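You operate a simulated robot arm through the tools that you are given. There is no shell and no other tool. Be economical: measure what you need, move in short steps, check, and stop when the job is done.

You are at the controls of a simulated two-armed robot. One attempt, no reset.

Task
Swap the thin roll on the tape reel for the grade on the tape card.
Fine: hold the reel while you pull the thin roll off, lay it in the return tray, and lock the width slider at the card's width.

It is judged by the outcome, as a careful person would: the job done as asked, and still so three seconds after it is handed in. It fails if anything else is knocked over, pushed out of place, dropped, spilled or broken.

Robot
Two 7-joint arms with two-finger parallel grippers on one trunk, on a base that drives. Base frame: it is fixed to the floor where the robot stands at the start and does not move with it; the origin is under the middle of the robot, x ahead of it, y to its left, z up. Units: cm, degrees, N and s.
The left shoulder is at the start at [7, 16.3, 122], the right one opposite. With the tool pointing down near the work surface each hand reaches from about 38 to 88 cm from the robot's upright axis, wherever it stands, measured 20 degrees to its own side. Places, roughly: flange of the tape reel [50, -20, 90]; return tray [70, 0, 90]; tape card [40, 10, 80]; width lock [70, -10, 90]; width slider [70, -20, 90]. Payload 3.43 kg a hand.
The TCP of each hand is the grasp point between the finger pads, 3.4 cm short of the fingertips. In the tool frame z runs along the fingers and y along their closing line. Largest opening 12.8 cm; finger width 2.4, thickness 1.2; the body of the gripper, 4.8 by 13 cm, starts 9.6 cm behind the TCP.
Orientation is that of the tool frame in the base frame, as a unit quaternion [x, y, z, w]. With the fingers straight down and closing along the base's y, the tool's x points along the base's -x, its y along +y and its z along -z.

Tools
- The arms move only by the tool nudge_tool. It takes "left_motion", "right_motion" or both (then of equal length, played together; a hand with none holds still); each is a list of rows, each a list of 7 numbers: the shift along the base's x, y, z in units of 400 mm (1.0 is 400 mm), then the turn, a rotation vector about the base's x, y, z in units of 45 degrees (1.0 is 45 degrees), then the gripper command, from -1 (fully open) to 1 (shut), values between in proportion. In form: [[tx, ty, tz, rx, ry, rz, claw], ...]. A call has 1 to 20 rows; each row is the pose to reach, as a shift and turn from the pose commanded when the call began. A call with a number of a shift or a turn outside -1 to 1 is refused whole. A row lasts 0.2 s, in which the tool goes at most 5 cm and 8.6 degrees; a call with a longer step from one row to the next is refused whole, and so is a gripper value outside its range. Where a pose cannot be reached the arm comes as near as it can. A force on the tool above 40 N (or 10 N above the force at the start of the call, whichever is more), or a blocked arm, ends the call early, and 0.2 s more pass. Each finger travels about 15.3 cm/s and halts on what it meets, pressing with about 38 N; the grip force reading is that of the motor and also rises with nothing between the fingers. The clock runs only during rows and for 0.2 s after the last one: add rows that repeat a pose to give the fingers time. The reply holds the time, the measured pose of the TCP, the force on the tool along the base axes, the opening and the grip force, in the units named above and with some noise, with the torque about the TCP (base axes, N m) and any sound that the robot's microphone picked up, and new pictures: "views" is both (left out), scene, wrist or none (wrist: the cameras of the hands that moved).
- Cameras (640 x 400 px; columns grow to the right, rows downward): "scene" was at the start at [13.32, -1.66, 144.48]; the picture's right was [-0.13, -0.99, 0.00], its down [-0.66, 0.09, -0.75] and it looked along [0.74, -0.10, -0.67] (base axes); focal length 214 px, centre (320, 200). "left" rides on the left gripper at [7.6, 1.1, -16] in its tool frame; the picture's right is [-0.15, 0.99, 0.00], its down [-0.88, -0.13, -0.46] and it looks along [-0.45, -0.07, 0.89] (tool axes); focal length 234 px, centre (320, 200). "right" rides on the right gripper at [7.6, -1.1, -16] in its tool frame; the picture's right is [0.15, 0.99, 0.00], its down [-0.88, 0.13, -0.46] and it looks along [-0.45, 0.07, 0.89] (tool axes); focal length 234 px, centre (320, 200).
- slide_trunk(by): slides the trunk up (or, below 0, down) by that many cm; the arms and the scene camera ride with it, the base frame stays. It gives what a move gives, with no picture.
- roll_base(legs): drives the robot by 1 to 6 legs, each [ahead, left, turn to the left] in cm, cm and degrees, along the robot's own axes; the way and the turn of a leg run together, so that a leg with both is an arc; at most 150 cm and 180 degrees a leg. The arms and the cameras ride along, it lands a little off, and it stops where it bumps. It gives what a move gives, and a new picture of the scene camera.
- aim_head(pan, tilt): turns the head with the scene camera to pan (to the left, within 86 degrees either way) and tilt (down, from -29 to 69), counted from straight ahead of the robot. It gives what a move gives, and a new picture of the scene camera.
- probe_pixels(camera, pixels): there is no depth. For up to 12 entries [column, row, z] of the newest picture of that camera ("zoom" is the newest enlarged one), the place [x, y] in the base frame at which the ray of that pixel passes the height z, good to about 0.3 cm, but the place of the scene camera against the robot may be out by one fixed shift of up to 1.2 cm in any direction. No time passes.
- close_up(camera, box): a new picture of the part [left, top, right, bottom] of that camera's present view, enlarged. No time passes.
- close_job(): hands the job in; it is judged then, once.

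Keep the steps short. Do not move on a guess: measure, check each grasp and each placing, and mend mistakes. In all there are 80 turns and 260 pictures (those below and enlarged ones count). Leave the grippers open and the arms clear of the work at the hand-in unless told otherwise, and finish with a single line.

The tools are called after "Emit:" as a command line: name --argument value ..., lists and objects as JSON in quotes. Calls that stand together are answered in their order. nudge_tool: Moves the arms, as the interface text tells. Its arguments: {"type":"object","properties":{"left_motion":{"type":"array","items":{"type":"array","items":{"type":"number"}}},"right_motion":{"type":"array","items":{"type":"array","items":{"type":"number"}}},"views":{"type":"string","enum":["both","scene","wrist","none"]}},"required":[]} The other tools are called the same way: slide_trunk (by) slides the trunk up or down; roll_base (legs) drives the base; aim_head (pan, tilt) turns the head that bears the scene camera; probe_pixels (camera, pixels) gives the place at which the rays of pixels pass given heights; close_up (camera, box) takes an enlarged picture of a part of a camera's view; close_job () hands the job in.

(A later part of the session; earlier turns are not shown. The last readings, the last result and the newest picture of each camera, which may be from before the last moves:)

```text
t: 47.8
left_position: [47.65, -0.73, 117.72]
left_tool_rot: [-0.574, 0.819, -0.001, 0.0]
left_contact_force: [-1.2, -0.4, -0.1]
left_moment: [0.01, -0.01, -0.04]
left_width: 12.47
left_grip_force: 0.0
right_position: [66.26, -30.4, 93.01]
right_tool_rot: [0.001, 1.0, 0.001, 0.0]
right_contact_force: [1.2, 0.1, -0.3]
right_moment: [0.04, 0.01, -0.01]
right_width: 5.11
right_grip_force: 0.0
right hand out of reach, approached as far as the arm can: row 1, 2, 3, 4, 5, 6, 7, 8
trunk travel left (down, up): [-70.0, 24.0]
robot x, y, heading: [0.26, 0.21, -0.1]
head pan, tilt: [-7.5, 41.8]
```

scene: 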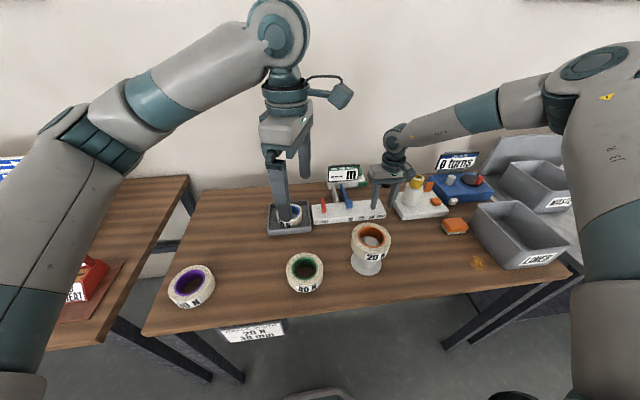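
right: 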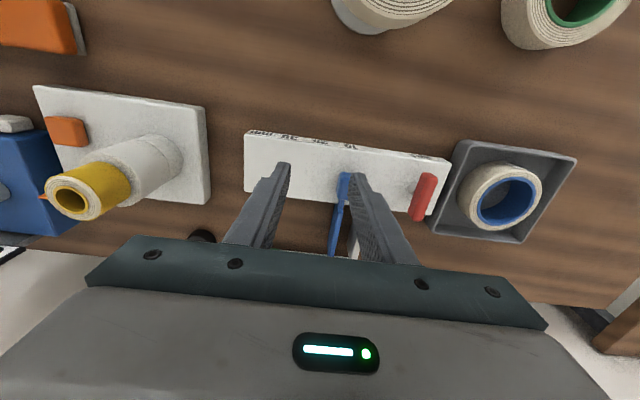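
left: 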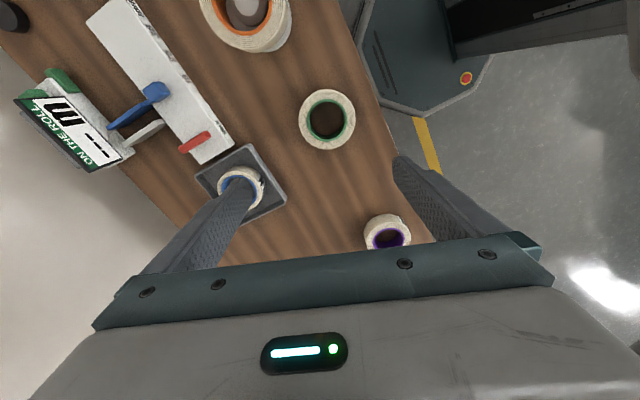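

The first move was refused, so the second took the hand further than I meant: it is at (66.3, -30.4, 93), in free space with no force. I'll check the clearance there.

Emit:
close_up --camera "scene" --box '[310, 110, 490, 225]'

Emit:
close_up --camera "right" --box '[0, 0, 640, 400]'

```text
3.48 times, centred on (400, 168) of scene
```

zoom: 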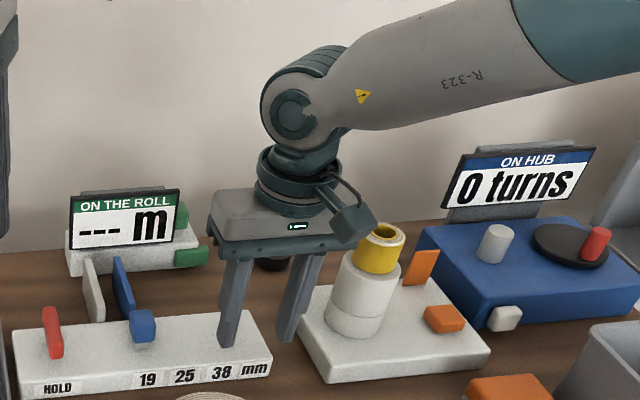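

```text
1.00 times, centred on (320, 200) of right
```

zoom: 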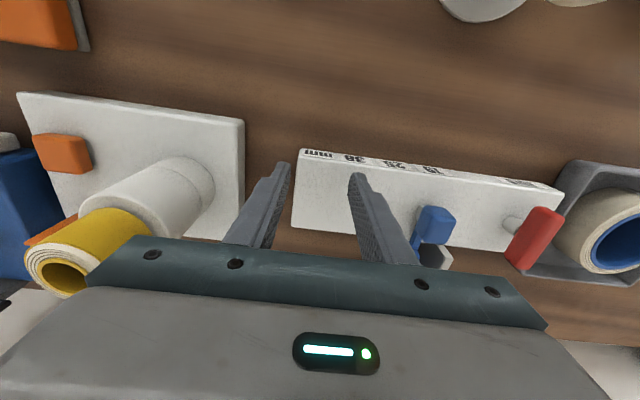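

Nothing is touched. I'll reverse up and back in small steps, watching how the commanded pose behaves.

Emit:
nudge_tool --right_motion '[[0, 0, 0.08, 0, 0, 0, 0.2], [0, 0, 0.16, 0, 0, 0, 0.2], [-0.06, 0, 0.24, 0, 0, 0, 0.2], [-0.15, 0, 0.3, 0, 0, 0, 0.2]]' --views "scene"

```text
t: 48.8
left_position: [47.33, -0.63, 117.73]
left_tool_rot: [-0.573, 0.819, -0.002, 0.0]
left_contact_force: [-0.3, 0.5, -0.4]
left_moment: [0.01, -0.05, 0.02]
left_width: 12.49
left_grip_force: 0.0
right_position: [60.19, -30.3, 104.73]
right_tool_rot: [0.0, 1.0, 0.0, 0.0]
right_contact_force: [-0.9, 0.5, 0.3]
right_moment: [0.02, -0.04, 0.0]
right_width: 5.14
right_grip_force: 0.1
trunk travel left (down, up): [-70.0, 24.0]
robot x, y, heading: [0.35, 0.19, -0.2]
head pan, tilt: [-7.5, 41.8]
```

scene: 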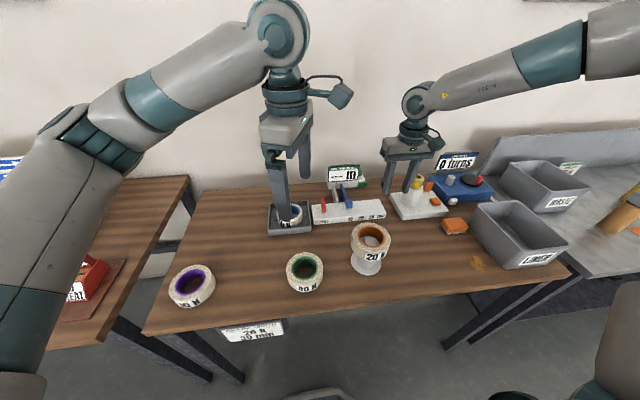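

The commanded pose simply follows the reached one. I'll tilt the right tool 25° so the fingers point forward and down, which eases the reach, and go to just short of the knob.

Emit:
nudge_tool --right_motion '[[0, 0.06, 0, 0, -0.15, 0, 0.2], [0, 0.12, 0, 0, -0.3, 0, 0.2], [0, 0.18, 0, 0, -0.45, 0, 0.2], [0.03, 0.24, 0, 0, -0.556, 0, 0.2], [0.06, 0.275, -0.03, 0, -0.556, 0, 0.2], [0.1, 0.275, -0.06, 0, -0.556, 0, 0.2], [0.14, 0.275, -0.09, 0, -0.556, 0, 0.2]]' --views "both"

```text
t: 50.4
left_position: [47.85, -0.82, 117.71]
left_tool_rot: [-0.574, 0.819, -0.001, 0.0]
left_contact_force: [0.4, 0.4, 0.2]
left_moment: [0.01, 0.02, 0.0]
left_width: 12.49
left_grip_force: 0.0
right_position: [66.54, -19.45, 101.01]
right_tool_rot: [0.001, 0.976, -0.001, 0.216]
right_contact_force: [-1.1, -0.7, 0.2]
right_moment: [0.01, 0.02, 0.04]
right_width: 5.12
right_grip_force: 0.0
trunk travel left (down, up): [-70.0, 24.0]
robot x, y, heading: [-0.23, 0.16, -0.0]
head pan, tilt: [-7.5, 41.8]
```

scene: 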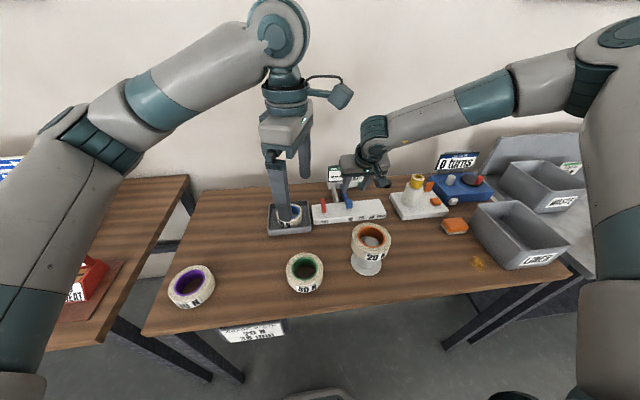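
right: 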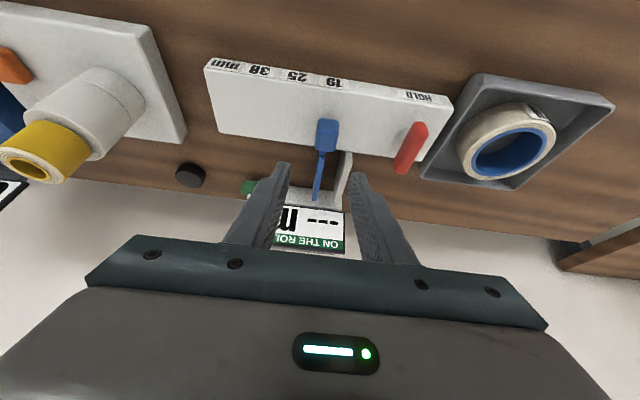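

Reach is fine now. I'll measure the knob, labels and lever in this picture.

Emit:
close_up --camera "right" --box '[200, 50, 460, 210]'

Emit:
probe_pixels --camera "right" --pixels '[[326, 135, 90.5], [316, 122, 90.5], [337, 150, 90.5], [335, 83, 86.5], [297, 76, 86.5], [259, 70, 86.5], [420, 126, 90.5], [402, 172, 90.5], [206, 66, 88], [453, 98, 88]]'

```text
2.46 times, centred on (330, 130) of right
```

zoom: 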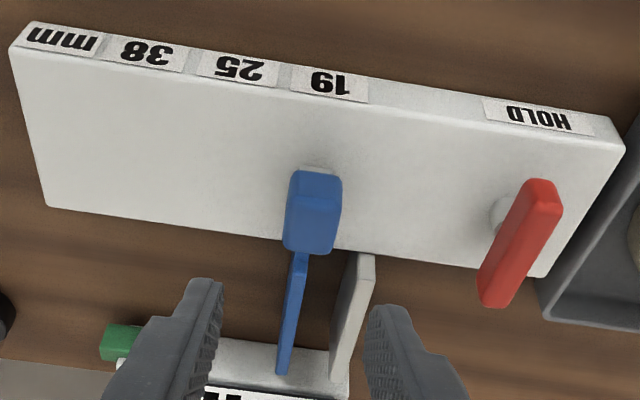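

```text
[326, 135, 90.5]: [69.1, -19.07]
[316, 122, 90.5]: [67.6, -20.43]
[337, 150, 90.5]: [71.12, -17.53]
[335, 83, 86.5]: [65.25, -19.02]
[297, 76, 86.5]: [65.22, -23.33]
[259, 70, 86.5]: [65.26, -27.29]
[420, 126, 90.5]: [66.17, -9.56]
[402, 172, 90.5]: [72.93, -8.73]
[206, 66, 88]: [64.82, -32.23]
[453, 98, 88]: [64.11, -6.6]
```

Labels in y: 19 at -19.0, 25 at -23.2, 38 at -27.3; knob at -19.07. So the slide is about 8.3 cm. I'll lower the open right fingers around the knob.

Emit:
nudge_tool --right_motion '[[0.03, 0.009, -0.06, 0, 0, 0, 0.2], [0.031, 0.009, -0.12, 0, 0, 0, 0.2], [0.031, 0.009, -0.17, 0, 0, 0, 0.2], [0.031, 0.009, -0.2, 0, 0, 0, 0.2], [0.031, 0.009, -0.222, 0, 0, 0, 0.2], [0.031, 0.009, -0.222, 0, 0, 0, 0.2]]' --views "both"

Emit:
close_up --camera "scene" --box '[300, 170, 400, 235]'

```text
t: 51.8
left_position: [47.45, -0.57, 117.94]
left_tool_rot: [-0.574, 0.819, -0.002, 0.001]
left_contact_force: [0.7, 0.4, -0.1]
left_moment: [0.01, 0.0, 0.01]
left_width: 12.47
left_grip_force: 0.1
right_position: [66.3, -21.24, 94.93]
right_tool_rot: [-0.001, 0.976, 0.003, 0.22]
right_contact_force: [0.9, 2.6, 31.2]
right_moment: [0.93, -0.41, 0.0]
right_width: 5.24
right_grip_force: 1.4
right hand out of reach, approached as far as the arm can: row 2, 3, 4, 5, 6
trunk travel left (down, up): [-70.0, 24.0]
robot x, y, heading: [0.13, -0.04, -0.2]
head pan, tilt: [-7.5, 41.8]
```

scene: 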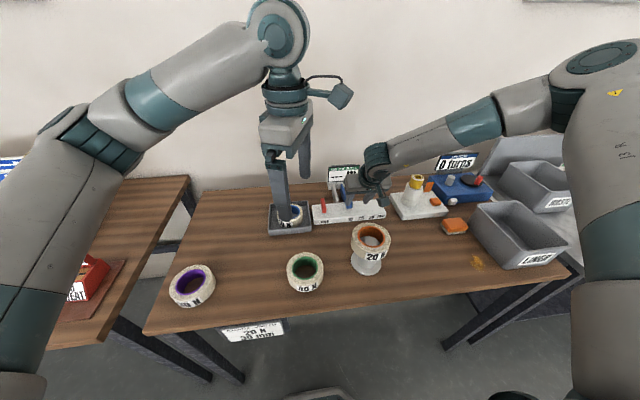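
right: 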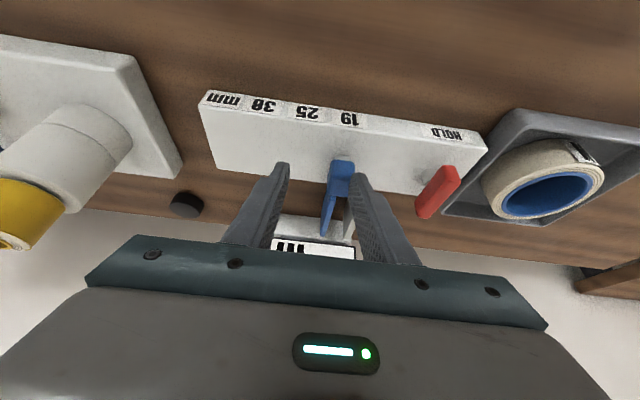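

```text
6.15 times, centred on (350, 202) of scene
```

zoom: 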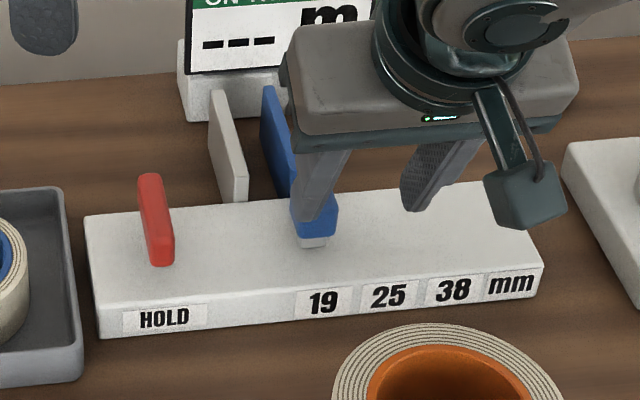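

The hand slid sideways at the low end and one fingertip rested on the knob's top (31 N). I'll lift straight up at once.

Emit:
nudge_tool --right_motion '[[0, 0, 0.05, 0, 0, 0, 0.2], [0, 0, 0.12, 0, 0, 0, 0.2], [0, 0, 0.22, 0, 0, 0, 0.2], [0, 0, 0.3, 0, 0, 0, 0.2]]' --views "scene"

Emit:
close_up --camera "right" --box '[200, 50, 480, 230]'

```text
t: 52.8
left_position: [47.61, -0.79, 117.68]
left_tool_rot: [-0.573, 0.82, -0.002, 0.0]
left_contact_force: [0.4, -0.1, 0.4]
left_moment: [-0.04, -0.01, -0.02]
left_width: 12.5
left_grip_force: 0.0
right_position: [66.21, -21.45, 106.45]
right_tool_rot: [0.0, 0.976, 0.001, 0.216]
right_contact_force: [-0.8, -0.3, -0.2]
right_moment: [-0.01, -0.01, -0.02]
right_width: 5.15
right_grip_force: 0.0
trunk travel left (down, up): [-70.0, 24.0]
robot x, y, heading: [0.36, -0.1, -0.0]
head pan, tilt: [-7.5, 41.8]
```

scene: 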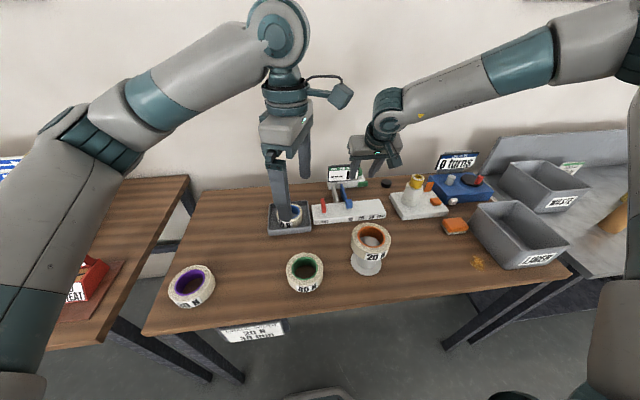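

```text
2.22 times, centred on (340, 140) of right
```

zoom: 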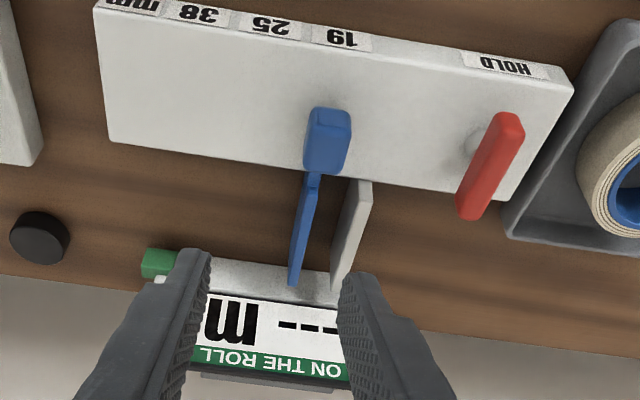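

The knob is undamaged, still at 19. The right arm is limited inward, so I'll shift the base 8 cm left; both hands are high and clear.

Emit:
roll_base --legs '[[0, 8, 0]]'

```text
t: 53.9
left_position: [47.66, 7.2, 117.68]
left_tool_rot: [-0.572, 0.82, -0.002, 0.0]
left_contact_force: [0.7, -0.4, -0.6]
left_moment: [0.05, 0.02, -0.04]
left_width: 12.48
left_grip_force: 0.0
right_position: [66.3, -13.65, 106.44]
right_tool_rot: [0.003, 0.976, 0.0, 0.216]
right_contact_force: [-1.1, -0.2, 0.4]
right_moment: [0.0, 0.04, -0.02]
right_width: 5.11
right_grip_force: 0.2
trunk travel left (down, up): [-70.0, 24.0]
robot x, y, heading: [-0.07, 7.75, -0.2]
head pan, tilt: [-7.5, 41.8]
```

scene: 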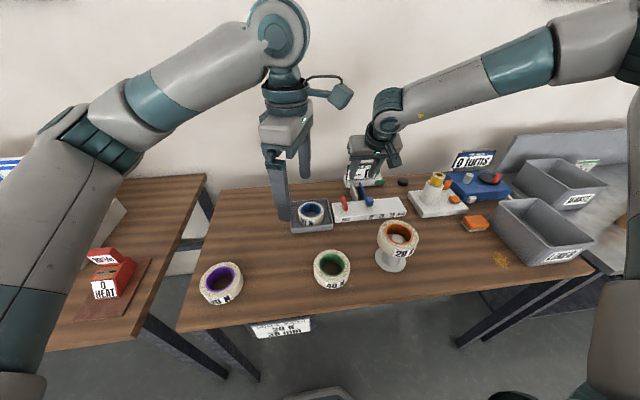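

Driven. I'll move the right hand to 6 cm above the grasp pose over the knob.

Emit:
nudge_tool --right_motion '[[0.012, -0.045, -0.05, 0, 0, 0, 0.2], [0.025, -0.09, -0.1, 0, 0, 0, 0.2], [0.037, -0.136, -0.16, 0, 0, 0, 0.2], [0.037, -0.136, -0.21, 0, 0, 0, 0.2], [0.037, -0.136, -0.21, 0, 0, 0, 0.2]]' --views "both"

Emit:
probe_pixels --camera "right" --pixels '[[320, 145, 90.5]]'

```text
t: 55.1
left_position: [47.77, 7.23, 117.71]
left_tool_rot: [-0.572, 0.82, -0.001, 0.0]
left_contact_force: [-0.2, -0.1, -0.4]
left_moment: [-0.03, -0.01, 0.01]
left_width: 12.49
left_grip_force: 0.1
right_position: [67.5, -18.91, 98.12]
right_tool_rot: [0.001, 0.976, 0.001, 0.217]
right_contact_force: [0.0, -0.4, 0.2]
right_moment: [-0.02, -0.02, 0.0]
right_width: 5.11
right_grip_force: 0.0
trunk travel left (down, up): [-70.0, 24.0]
robot x, y, heading: [0.06, 7.64, -0.2]
head pan, tilt: [-7.5, 41.8]
```

scene: 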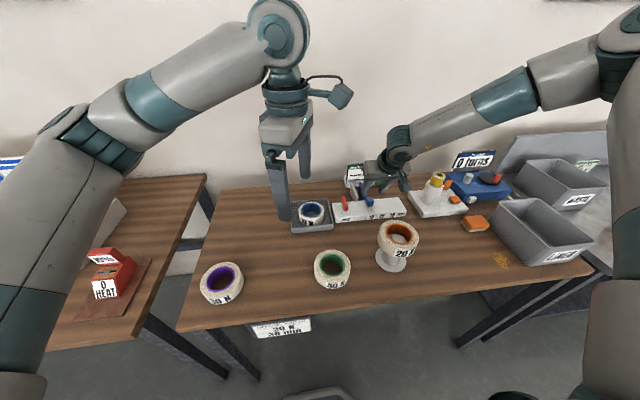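
right: 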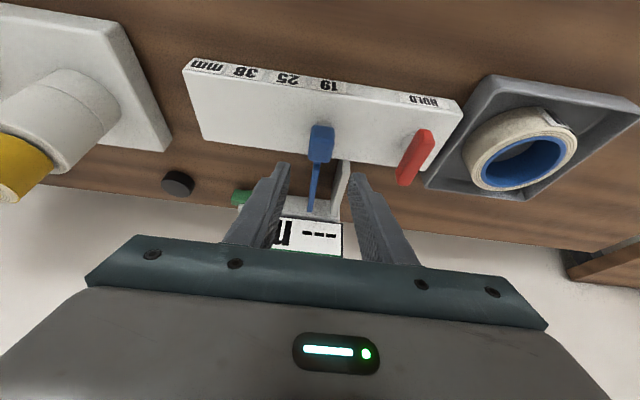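

```text
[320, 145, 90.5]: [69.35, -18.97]
```

Knob is centred on the tool (column 320). Descending in small steps.

Emit:
nudge_tool --right_motion '[[0.005, 0, -0.05, 0, 0, 0, 0.2], [0.007, 0, -0.1, 0, 0, 0, 0.2], [0.007, 0, -0.125, 0, 0, 0, 0.2], [0.007, 0, -0.145, 0, 0, 0, 0.2]]' --views "wrist"

Emit:
close_up --camera "scene" --box '[320, 170, 420, 235]'

```text
t: 56.1
left_position: [47.81, 7.24, 117.79]
left_tool_rot: [-0.572, 0.82, -0.001, 0.0]
left_contact_force: [0.1, -0.1, -0.2]
left_moment: [0.01, -0.01, -0.02]
left_width: 12.49
left_grip_force: 0.1
right_position: [68.08, -18.95, 92.07]
right_tool_rot: [0.002, 0.976, 0.001, 0.216]
right_contact_force: [-0.3, -0.3, 0.6]
right_moment: [0.0, -0.01, 0.01]
right_width: 5.1
right_grip_force: 0.0
trunk travel left (down, up): [-70.0, 24.0]
robot x, y, heading: [0.05, 8.02, -0.1]
head pan, tilt: [-7.5, 41.8]
```

right: 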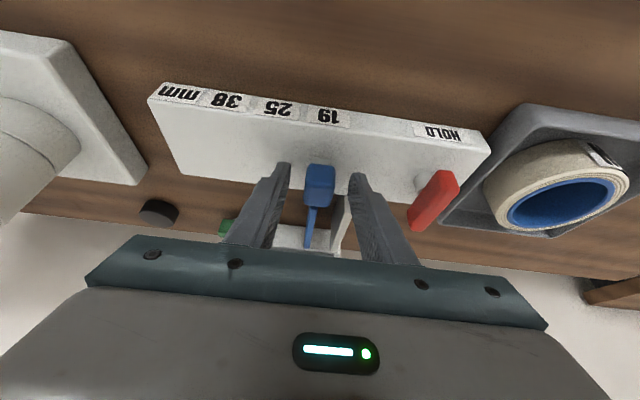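

```text
6.15 times, centred on (370, 202) of scene
```

zoom: 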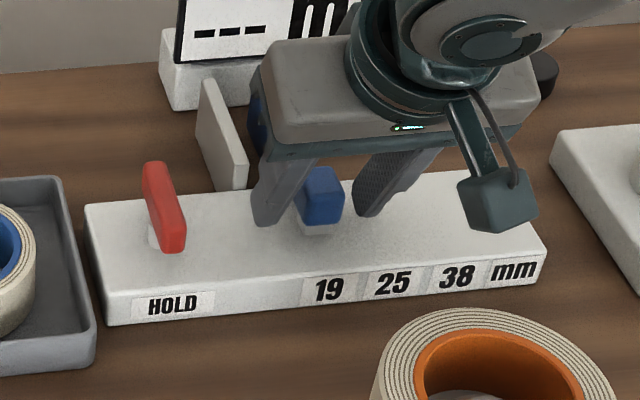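

Fingers straddle the knob. Closing gently.

Emit:
nudge_tool --right_motion '[[0, 0, 0, 0, 0, 0, 0.35], [0, 0, 0, 0, 0, 0, 0.5], [0, 0, 0, 0, 0, 0, 0.6], [0, 0, 0, 0, 0, 0, 0.7], [0, 0, 0, 0, 0, 0, 0.8], [0, 0, 0, 0, 0, 0, 0.8]]' --views "none"

Emit:
close_up --camera "scene" --box '[320, 170, 420, 235]'

```text
t: 57.5
left_position: [47.67, 7.05, 117.8]
left_tool_rot: [-0.572, 0.82, -0.002, 0.0]
left_contact_force: [0.0, 0.3, -1.4]
left_moment: [0.0, 0.04, 0.01]
left_width: 12.5
left_grip_force: 0.0
right_position: [68.02, -19.11, 92.08]
right_tool_rot: [0.001, 0.976, 0.001, 0.217]
right_contact_force: [-0.1, -4.1, -0.6]
right_moment: [-0.33, 0.18, 0.66]
right_width: 2.4
right_grip_force: 45.3
trunk travel left (down, up): [-70.0, 24.0]
robot x, y, heading: [-0.07, 7.87, -0.2]
head pan, tilt: [-7.5, 41.8]
```

```text
6.15 times, centred on (370, 202) of scene
```

zoom: 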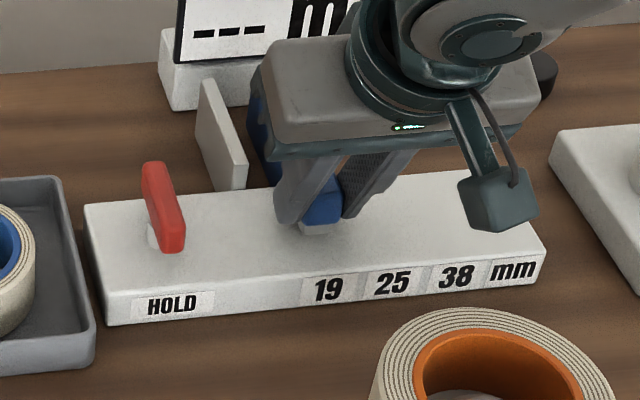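

Knob gripped (2.4 cm). I'll drag it 8.2 cm toward -y in small steps.

Emit:
nudge_tool --right_motion '[[0, -0.02, 0, 0, 0, 0, 0.8], [0, -0.05, 0, 0, 0, 0, 0.8], [0, -0.08, 0, 0, 0, 0, 0.8], [0, -0.11, 0, 0, 0, 0, 0.8], [0, -0.14, 0, 0, 0, 0, 0.8], [0, -0.17, 0, 0, 0, 0, 0.8], [0, -0.19, 0, 0, 0, 0, 0.8], [0, -0.205, 0, 0, 0, 0, 0.8], [0, -0.205, 0, 0, 0, 0, 0.8]]' --views "wrist"

Emit:
close_up --camera "scene" --box '[320, 170, 420, 235]'

Emit:
close_up --camera "right" --box '[220, 80, 560, 260]'

```text
t: 58.0
left_position: [47.81, 7.43, 117.73]
left_tool_rot: [-0.574, 0.819, -0.002, -0.001]
left_contact_force: [0.7, -0.3, -0.1]
left_moment: [0.04, -0.02, 0.0]
left_width: 12.5
left_grip_force: 0.1
right_position: [68.04, -19.09, 92.16]
right_tool_rot: [-0.005, 0.977, 0.01, 0.215]
right_contact_force: [2.7, 15.0, -2.2]
right_moment: [-1.07, 0.43, -1.35]
right_width: 2.47
right_grip_force: 44.7
trunk travel left (down, up): [-70.0, 24.0]
robot x, y, heading: [-0.18, 7.92, 0.1]
head pan, tilt: [-7.5, 41.8]
stopped in row 2 (right hand): the force on the tool passed its limit (the readings are from after the stop); the commanded pose is now the measured one
```

right: 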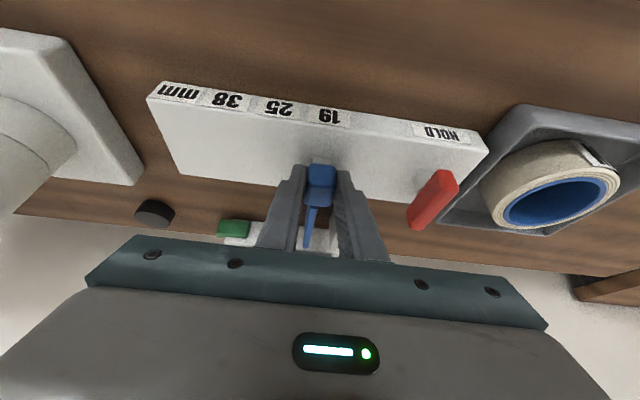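

```text
6.15 times, centred on (370, 202) of scene
```

zoom: 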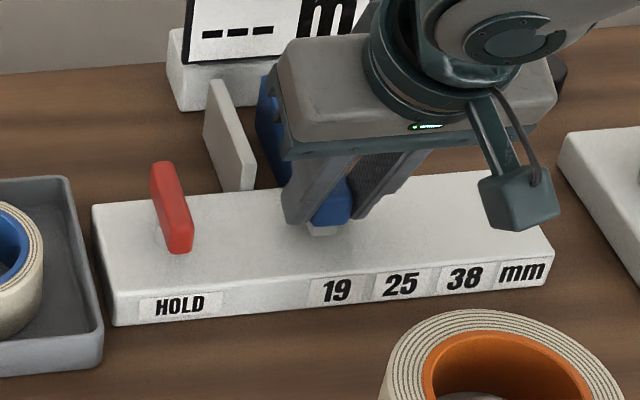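

```text
1.88 times, centred on (390, 170) of right
```

zoom: 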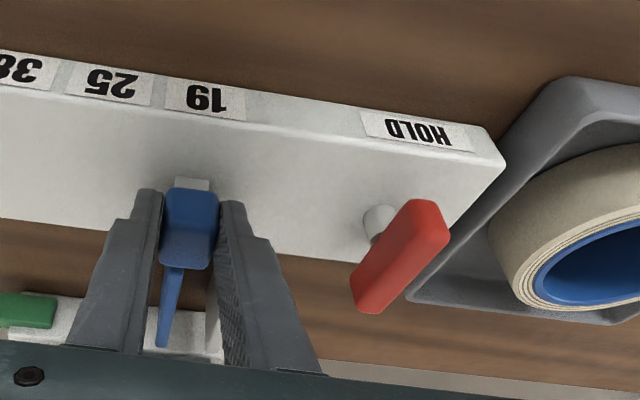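

The knob did not move and the force passed 40 N: either locked or stiff. I'll try once more very slowly to tell which.

Emit:
nudge_tool --right_motion '[[0, -0.004, 0, 0, 0, 0, 0.8], [0, -0.008, 0, 0, 0, 0, 0.8], [0, -0.012, 0, 0, 0, 0, 0.8], [0, -0.016, 0, 0, 0, 0, 0.8], [0, -0.02, 0, 0, 0, 0, 0.8]]' --views "none"

Emit:
close_up --camera "scene" --box '[330, 180, 390, 220]'

```text
t: 59.1
left_position: [47.81, 7.54, 117.72]
left_tool_rot: [-0.576, 0.818, -0.001, 0.0]
left_contact_force: [0.5, -0.1, 0.2]
left_moment: [0.08, -0.02, 0.01]
left_width: 12.48
left_grip_force: 0.0
right_position: [68.01, -19.18, 92.11]
right_tool_rot: [-0.008, 0.977, 0.014, 0.214]
right_contact_force: [3.1, 17.4, 0.0]
right_moment: [-0.95, 0.39, -1.37]
right_width: 2.46
right_grip_force: 45.5
trunk travel left (down, up): [-70.0, 24.0]
robot x, y, heading: [-0.19, 8.02, 0.0]
head pan, tilt: [-7.5, 41.8]
stopped in row 5 (right hand): the force on the tool passed its limit (the readings are from after the stop); the commanded pose is now the measured one
```

```text
10.00 times, centred on (360, 200) of scene
```

zoom: 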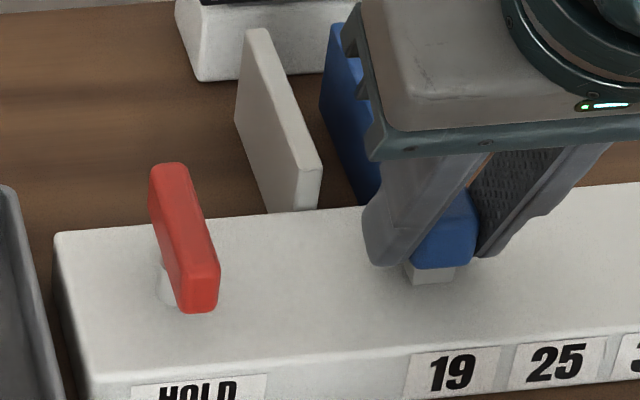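

The slider is held firmly, so the red lever must be turned first. I'll release the knob, rise, and shift the base 10 cm further left so the right hand can work the lever.

Emit:
nudge_tool --right_motion '[[0, 0, 0, 0, 0, 0, 0.5], [0, 0, 0, 0, 0, 0, 0.2], [0, 0, 0, 0, 0, 0, 0.2], [0, 0, 0.08, 0, 0, 0, 0.2], [0, 0, 0.18, 0, 0, 0, 0.2], [0, 0, 0.28, 0, 0, 0, 0.3]]' --views "none"

Emit:
roll_base --legs '[[0, 10, 0]]'

Emit:
close_up --camera "right" --box '[200, 60, 440, 210]'

```text
t: 60.5
left_position: [47.61, 7.55, 117.77]
left_tool_rot: [-0.575, 0.818, -0.002, 0.0]
left_contact_force: [-0.6, 0.2, -0.3]
left_moment: [0.0, -0.06, -0.03]
left_width: 12.47
left_grip_force: 0.1
right_position: [67.88, -19.5, 103.53]
right_tool_rot: [-0.007, 0.976, 0.011, 0.215]
right_contact_force: [0.2, 0.0, 0.0]
right_moment: [-0.07, -0.01, -0.03]
right_width: 4.48
right_grip_force: 0.1
trunk travel left (down, up): [-70.0, 24.0]
robot x, y, heading: [-0.14, 7.93, 0.4]
head pan, tilt: [-7.5, 41.8]
```

```text
t: 61.6
left_position: [47.69, 17.84, 117.76]
left_tool_rot: [-0.575, 0.818, -0.002, 0.0]
left_contact_force: [0.6, -0.6, 0.1]
left_moment: [-0.01, 0.01, 0.02]
left_width: 12.49
left_grip_force: 0.2
right_position: [67.95, -9.29, 103.3]
right_tool_rot: [-0.007, 0.977, 0.012, 0.214]
right_contact_force: [-0.5, 0.5, -0.3]
right_moment: [0.01, 0.02, -0.01]
right_width: 4.48
right_grip_force: 0.1
trunk travel left (down, up): [-70.0, 24.0]
robot x, y, heading: [-0.11, 17.97, 0.4]
head pan, tilt: [-7.5, 41.8]
```

scene: 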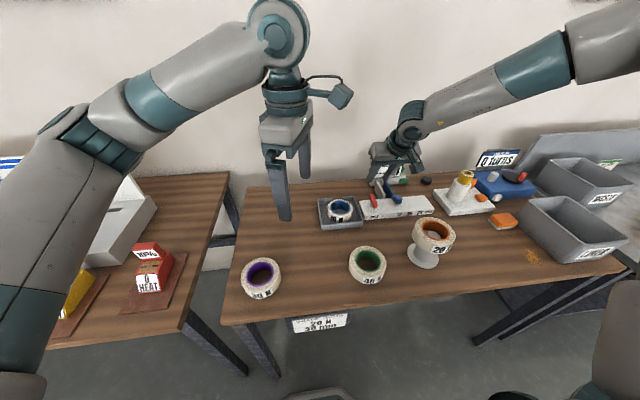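

```text
2.67 times, centred on (320, 135) of right
```

zoom: 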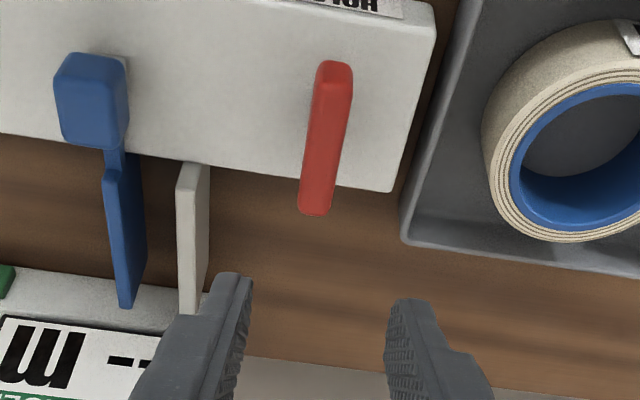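

Emit:
probe_pixels --camera "right" --pixels '[[325.6, 85, 90], [325.6, 85, 91], [325.6, 85, 92], [317.4, 140, 90], [317.4, 140, 91], [317.4, 140, 92], [321, 112, 91], [320, 106, 88]]'

Emit:
close_up --camera "scene" --box '[350, 185, 410, 225]'

```text
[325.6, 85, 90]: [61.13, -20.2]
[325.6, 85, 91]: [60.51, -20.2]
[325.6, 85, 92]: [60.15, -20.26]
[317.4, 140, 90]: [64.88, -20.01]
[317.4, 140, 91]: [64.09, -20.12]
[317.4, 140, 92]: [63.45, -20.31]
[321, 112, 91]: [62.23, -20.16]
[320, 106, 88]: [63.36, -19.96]
```

```text
10.00 times, centred on (380, 205) of scene
```

zoom: 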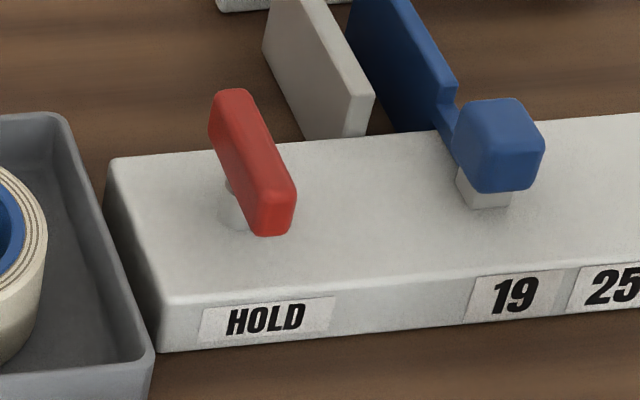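

I'll take a fresh right picture with a tiny descent and then measure the lever.

Emit:
nudge_tool --right_motion '[[0, 0, -0.05, 0, 0, 0, 0.3], [0, 0, -0.08, 0, 0, 0, 0.3]]' --views "wrist"

Emit:
close_up --camera "right" --box '[200, 60, 440, 210]'

```text
t: 62.2
left_position: [47.77, 17.82, 117.8]
left_tool_rot: [-0.574, 0.819, -0.001, -0.002]
left_contact_force: [0.6, 1.1, 0.0]
left_moment: [0.0, -0.05, -0.01]
left_width: 12.48
left_grip_force: 0.0
right_position: [67.87, -9.31, 100.09]
right_tool_rot: [-0.007, 0.977, 0.011, 0.215]
right_contact_force: [-0.1, -0.4, 0.0]
right_moment: [0.04, -0.01, 0.0]
right_width: 4.47
right_grip_force: 0.0
trunk travel left (down, up): [-70.0, 24.0]
robot x, y, heading: [0.06, 18.26, 0.3]
head pan, tilt: [-7.5, 41.8]
```

right: 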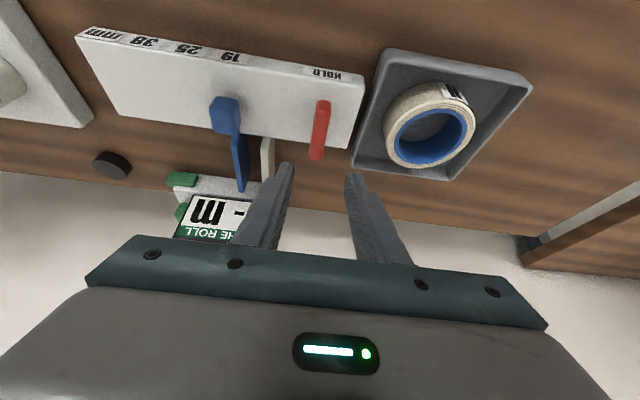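

```text
2.67 times, centred on (320, 135) of right
```

zoom: 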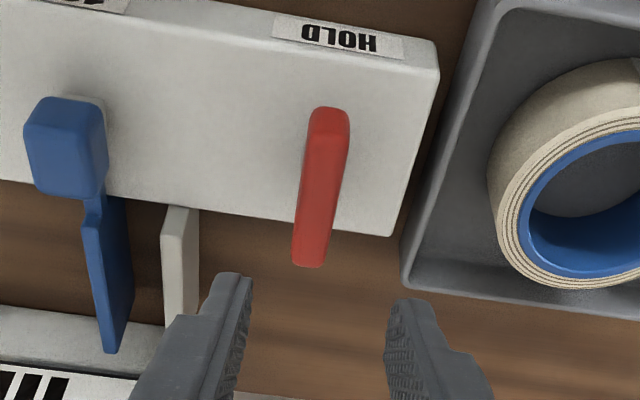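

Emit:
probe_pixels --camera "right" --pixels '[[323.7, 102, 90.5], [323.7, 102, 92], [316, 159, 90.5], [316, 159, 92], [320, 130, 90.5], [320, 130, 92], [225, 112, 90.5]]'

Emit:
probe_pixels --camera "scene" --pixels '[[370, 194.5, 90.5], [370, 194.5, 92], [374.5, 206, 90.5], [374.5, 206, 92], [371.3, 206.3, 88], [388, 198, 91]]'

```text
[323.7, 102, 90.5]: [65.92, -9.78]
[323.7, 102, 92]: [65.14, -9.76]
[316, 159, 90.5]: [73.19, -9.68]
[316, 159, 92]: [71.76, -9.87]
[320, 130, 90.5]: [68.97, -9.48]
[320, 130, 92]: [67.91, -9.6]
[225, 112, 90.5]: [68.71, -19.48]
```

```text
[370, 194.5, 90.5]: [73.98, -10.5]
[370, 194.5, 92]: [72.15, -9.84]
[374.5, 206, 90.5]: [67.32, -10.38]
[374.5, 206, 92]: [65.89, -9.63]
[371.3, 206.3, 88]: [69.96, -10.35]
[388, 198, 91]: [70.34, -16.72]
```

The lever is a T-bar centred at about (69.1, -9.6), along x, top z≈91, on a centre post. I'll untilt the hand over it so I can grip and twist the bar about the vertical.

Emit:
nudge_tool --right_motion '[[0.01, -0.003, 0, 0, 0.15, 0, 0.3], [0.02, -0.006, 0, 0, 0.3, 0, 0.3], [0.03, -0.008, 0, 0, 0.45, 0, 0.3], [0.03, -0.008, 0, 0, 0.556, 0, 0.3], [0.03, -0.008, -0.05, 0, 0.556, 0, 0.3], [0.03, -0.008, -0.1, 0, 0.556, 0, 0.3]]' --views "wrist"

Emit:
close_up --camera "right" --box '[200, 60, 440, 210]'

Emit:
close_up --camera "scene" --box '[345, 165, 425, 225]'

```text
t: 63.6
left_position: [47.67, 17.73, 117.67]
left_tool_rot: [-0.575, 0.818, -0.001, 0.0]
left_contact_force: [-0.1, 0.4, 0.1]
left_moment: [-0.02, -0.03, -0.03]
left_width: 12.51
left_grip_force: 0.1
right_position: [68.11, -10.31, 96.75]
right_tool_rot: [-0.005, 1.0, 0.014, 0.0]
right_contact_force: [0.0, -0.2, 0.7]
right_moment: [0.0, 0.03, -0.01]
right_width: 4.48
right_grip_force: 0.0
right hand out of reach, approached as far as the arm can: row 5, 6
trunk travel left (down, up): [-70.0, 24.0]
robot x, y, heading: [0.15, 18.63, -0.1]
head pan, tilt: [-7.5, 41.8]
```

right: 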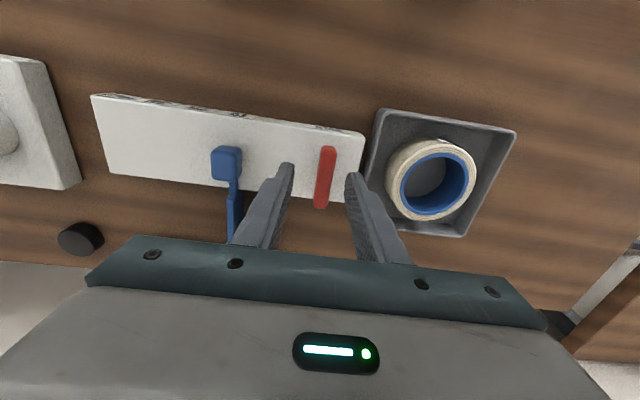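

```text
2.67 times, centred on (320, 135) of right
```

zoom: 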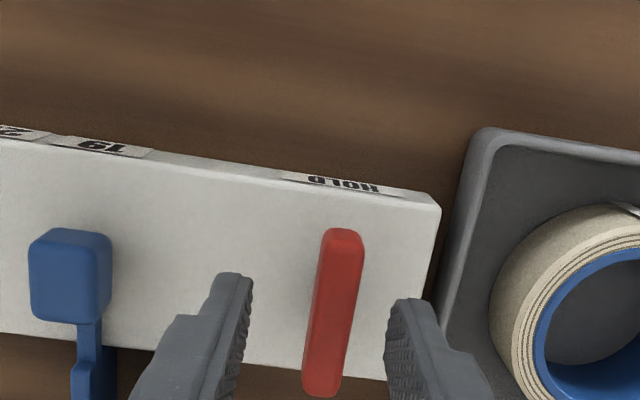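

```text
6.67 times, centred on (385, 195) of scene
```

zoom: 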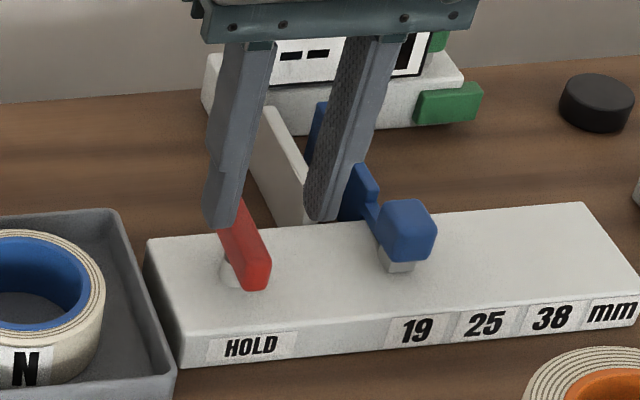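

The limit is plain arm extension. I'll raise and pull the right hand back, then drive the base 8 cm ahead.

Emit:
nudge_tool --right_motion '[[-0.02, 0, 0.1, 0, 0, 0, 0.3], [-0.12, 0, 0.16, 0, 0, 0, 0.3], [-0.22, 0, 0.2, 0, 0, 0, 0.3]]' --views "none"

Emit:
roll_base --legs '[[8, 0, 0]]'

```text
t: 64.4
left_position: [47.49, 17.77, 117.75]
left_tool_rot: [-0.576, 0.818, -0.002, 0.0]
left_contact_force: [-0.1, 0.1, 0.5]
left_moment: [-0.02, 0.0, -0.02]
left_width: 12.48
left_grip_force: 0.1
right_position: [58.78, -10.63, 104.65]
right_tool_rot: [-0.004, 1.0, 0.013, -0.002]
right_contact_force: [-0.1, -0.1, 0.2]
right_moment: [0.03, -0.03, 0.0]
right_width: 4.48
right_grip_force: 0.0
trunk travel left (down, up): [-70.0, 24.0]
robot x, y, heading: [-0.07, 18.19, -0.0]
head pan, tilt: [-7.5, 41.8]
```

```text
t: 65.5
left_position: [55.42, 17.85, 117.9]
left_tool_rot: [-0.575, 0.818, -0.002, 0.0]
left_contact_force: [-0.2, 0.0, -0.2]
left_moment: [-0.01, -0.01, 0.02]
left_width: 12.5
left_grip_force: 0.1
right_position: [66.9, -10.5, 104.57]
right_tool_rot: [-0.005, 1.0, 0.013, -0.002]
right_contact_force: [0.7, 0.7, 0.4]
right_moment: [0.01, -0.02, 0.01]
right_width: 4.47
right_grip_force: 0.0
trunk travel left (down, up): [-70.0, 24.0]
robot x, y, heading: [7.83, 18.64, 0.3]
head pan, tilt: [-7.5, 41.8]
```

scene: 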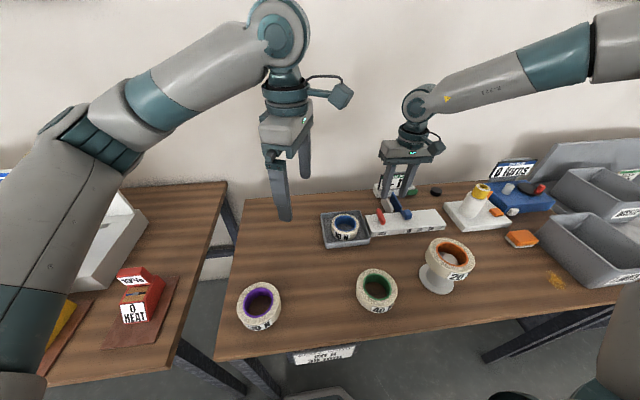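

Emit:
nudge_tool --right_motion '[[0.02, 0.01, -0.08, 0, 0, 0, 0.3], [0.04, 0.02, -0.15, 0, 0, 0, 0.3], [0.055, 0.022, -0.21, 0, 0, 0, 0.3], [0.055, 0.022, -0.21, 0, 0, 0, 0.3]]' --views "wrist"

Emit:
close_up --camera "right" --box '[200, 60, 440, 230]'

Emit:
probe_pixels --camera "right" --pixels '[[320, 200, 91], [320, 170, 91], [330, 170, 91]]'

```text
t: 66.5
left_position: [55.41, 17.92, 117.75]
left_tool_rot: [-0.575, 0.818, -0.002, 0.0]
left_contact_force: [-1.2, 1.0, 0.5]
left_moment: [0.01, -0.03, -0.02]
left_width: 12.47
left_grip_force: 0.0
right_position: [69.2, -9.59, 96.22]
right_tool_rot: [-0.005, 1.0, 0.013, -0.001]
right_contact_force: [-0.7, 0.2, 0.5]
right_moment: [0.0, -0.03, -0.01]
right_width: 4.5
right_grip_force: 0.1
trunk travel left (down, up): [-70.0, 24.0]
robot x, y, heading: [7.81, 18.21, 0.3]
head pan, tilt: [-7.5, 41.8]
```

right: 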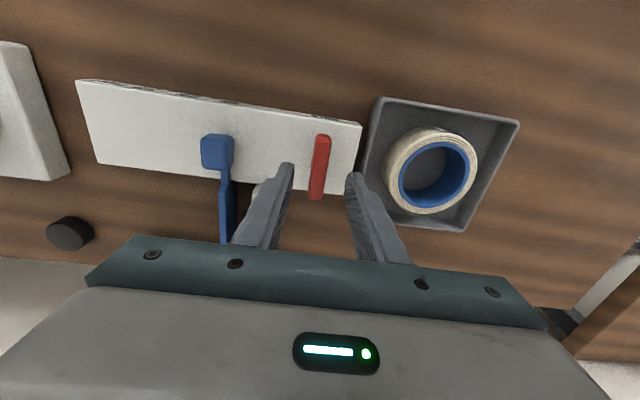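

```text
2.35 times, centred on (320, 145) of right
```

zoom: 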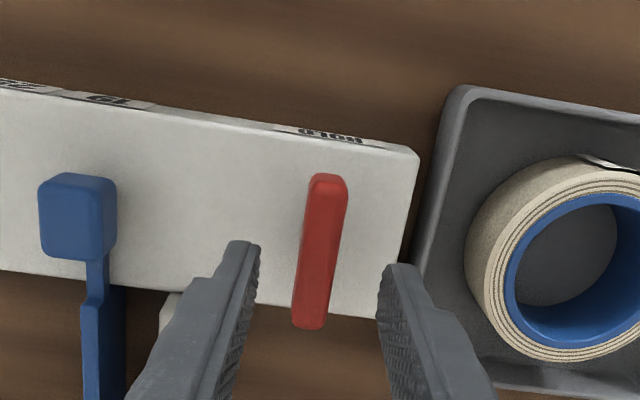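

```text
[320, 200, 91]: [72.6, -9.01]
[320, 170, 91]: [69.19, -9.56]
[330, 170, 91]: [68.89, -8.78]
```

The tool is centred over the bar. I'll descend to tips about z 89 and close on the bar.

Emit:
nudge_tool --right_motion '[[-0.004, 0, -0.05, 0, 0, 0, 0.3], [-0.004, 0, -0.08, 0, 0, 0, 0.3], [-0.004, 0, -0.098, 0, 0, 0, 0.3], [-0.004, 0, -0.098, 0, 0, 0, 0.5], [-0.004, 0, -0.098, 0, 0, 0, 0.65], [-0.004, 0, -0.098, 0, 0, 0, 0.75], [-0.004, 0, -0.098, 0, 0, 0, 0.85], [-0.004, 0, -0.098, 0, 0, 0, 0.92]]' --views "wrist"

Emit:
close_up --camera "scene" --box '[360, 180, 440, 240]'

```text
t: 68.3
left_position: [55.45, 17.88, 117.73]
left_tool_rot: [-0.575, 0.818, -0.002, 0.0]
left_contact_force: [-0.8, 0.0, 0.9]
left_moment: [-0.01, 0.0, -0.01]
left_width: 12.51
left_grip_force: 0.0
right_position: [68.99, -9.62, 92.29]
right_tool_rot: [-0.005, 1.0, 0.012, -0.002]
right_contact_force: [0.2, -0.3, -0.6]
right_moment: [-1.13, -0.21, -0.03]
right_width: 1.53
right_grip_force: 45.5
trunk travel left (down, up): [-70.0, 24.0]
robot x, y, heading: [7.66, 18.22, 0.5]
head pan, tilt: [-7.5, 41.8]
```

right: 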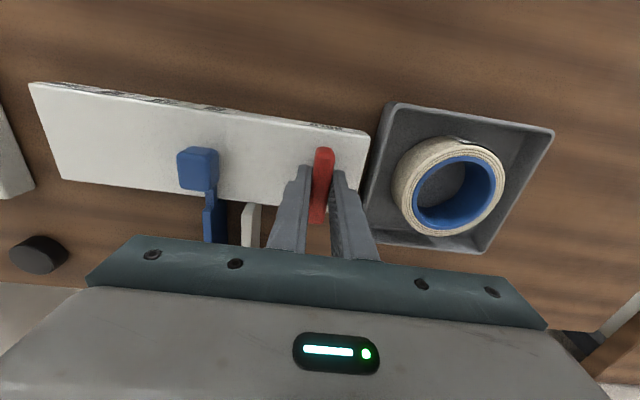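

```text
6.67 times, centred on (400, 210) of scene
```

zoom: 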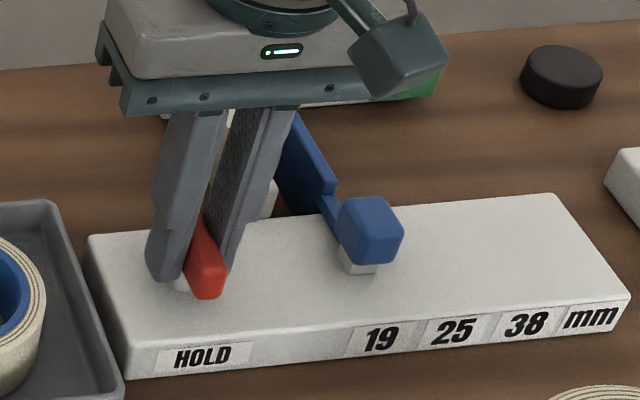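

Bar gripped (1.5 cm). I'll twist gently clockwise, about 15°, and read the torque.

Emit:
nudge_tool --right_motion '[[0, 0, 0, 0, 0, -0.1, 0.92], [0, 0, 0, 0, 0, -0.2, 0.92], [0, 0, 0, 0, 0, -0.33, 0.92]]' --views "none"

Emit:
close_up --camera "scene" --box '[360, 180, 440, 240]'

```text
t: 69.1
left_position: [55.51, 17.75, 117.73]
left_tool_rot: [-0.575, 0.818, -0.001, 0.0]
left_contact_force: [0.9, -0.4, 0.3]
left_moment: [0.03, 0.0, 0.0]
left_width: 12.48
left_grip_force: 0.0
right_position: [69.12, -9.6, 92.4]
right_tool_rot: [0.124, 0.992, 0.014, 0.0]
right_contact_force: [2.8, -6.7, -0.8]
right_moment: [-1.31, -0.36, 1.61]
right_width: 2.18
right_grip_force: 45.2
trunk travel left (down, up): [-70.0, 24.0]
robot x, y, heading: [7.82, 18.38, 0.4]
head pan, tilt: [-7.5, 41.8]
```

```text
6.67 times, centred on (400, 210) of scene
```

zoom: 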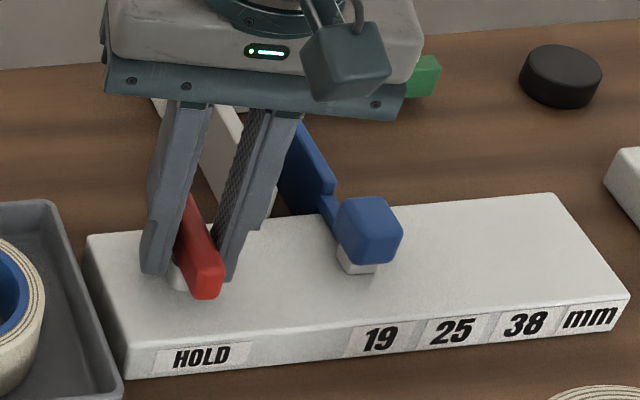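

Clockwise is blocked: the fingers were spread and the torque reached 1.6 N m. I'll go back and try counter-clockwise.

Emit:
nudge_tool --right_motion '[[0, 0, 0, 0, 0, 0.17, 0.92], [0, 0, 0, 0, 0, 0.33, 0.92], [0, 0, 0, 0, 0, 0.45, 0.92], [0, 0, 0, 0, 0, 0.6, 0.92]]' --views "none"

Emit:
close_up --camera "scene" --box '[360, 180, 440, 240]'

```text
t: 70.1
left_position: [55.47, 17.79, 117.76]
left_tool_rot: [-0.575, 0.818, 0.0, 0.0]
left_contact_force: [1.8, 0.4, 0.7]
left_moment: [0.02, 0.0, -0.02]
left_width: 12.47
left_grip_force: 0.0
right_position: [68.9, -9.51, 92.29]
right_tool_rot: [-0.112, 0.994, 0.013, -0.003]
right_contact_force: [1.7, -10.0, -0.3]
right_moment: [-1.16, 0.08, 0.01]
right_width: 1.48
right_grip_force: 45.1
trunk travel left (down, up): [-70.0, 24.0]
robot x, y, heading: [8.05, 18.61, 0.3]
head pan, tilt: [-7.5, 41.8]
```

```text
6.67 times, centred on (400, 210) of scene
```

zoom: 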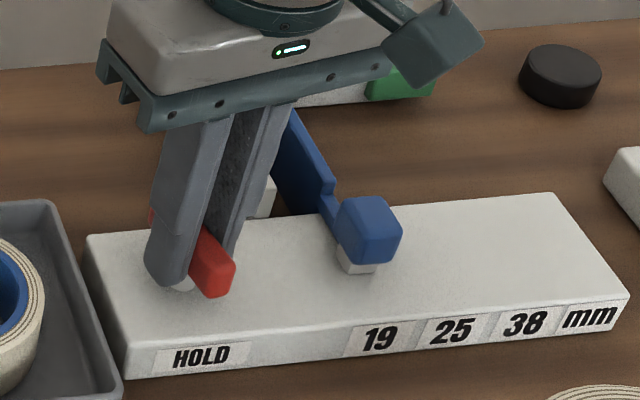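

It turns counter-clockwise freely, so the present end was the locked one. I'll turn it further, 45°.

Emit:
nudge_tool --right_motion '[[0, -0.003, 0, 0, 0, 0.17, 0.92], [0, -0.003, 0, 0, 0, 0.34, 0.92], [0, -0.003, 0, 0, 0, 0.51, 0.92], [0, -0.003, 0, 0, 0, 0.68, 0.92], [0, -0.003, 0, 0, 0, 0.85, 0.92], [0, -0.003, 0, 0, 0, 1.0, 0.92]]' --views "none"

Emit:
close_up --camera "scene" --box '[360, 180, 440, 240]'

```text
t: 71.2
left_position: [55.78, 17.85, 117.59]
left_tool_rot: [-0.575, 0.818, -0.001, -0.002]
left_contact_force: [0.0, 0.1, 0.2]
left_moment: [-0.1, -0.06, 0.0]
left_width: 12.51
left_grip_force: 0.1
right_position: [68.93, -9.62, 92.3]
right_tool_rot: [-0.372, 0.928, 0.003, 0.002]
right_contact_force: [17.0, -3.9, -23.5]
right_moment: [0.73, -0.68, 0.05]
right_width: 1.46
right_grip_force: 45.3
right hand out of reach, approached as far as the arm can: row 4, 5
trunk travel left (down, up): [-70.0, 24.0]
robot x, y, heading: [7.92, 18.6, 0.5]
head pan, tilt: [-7.5, 41.8]
stopped in row 5 (right hand): the force on the tool passed its limit (the readings are from after the stop); the commanded pose is now the measured one
```

```text
6.67 times, centred on (400, 210) of scene
```

zoom: 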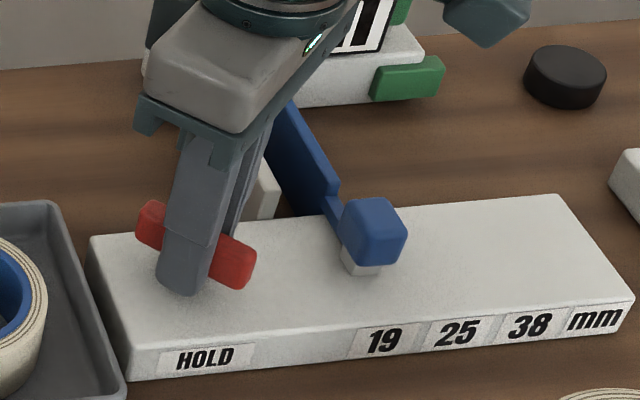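

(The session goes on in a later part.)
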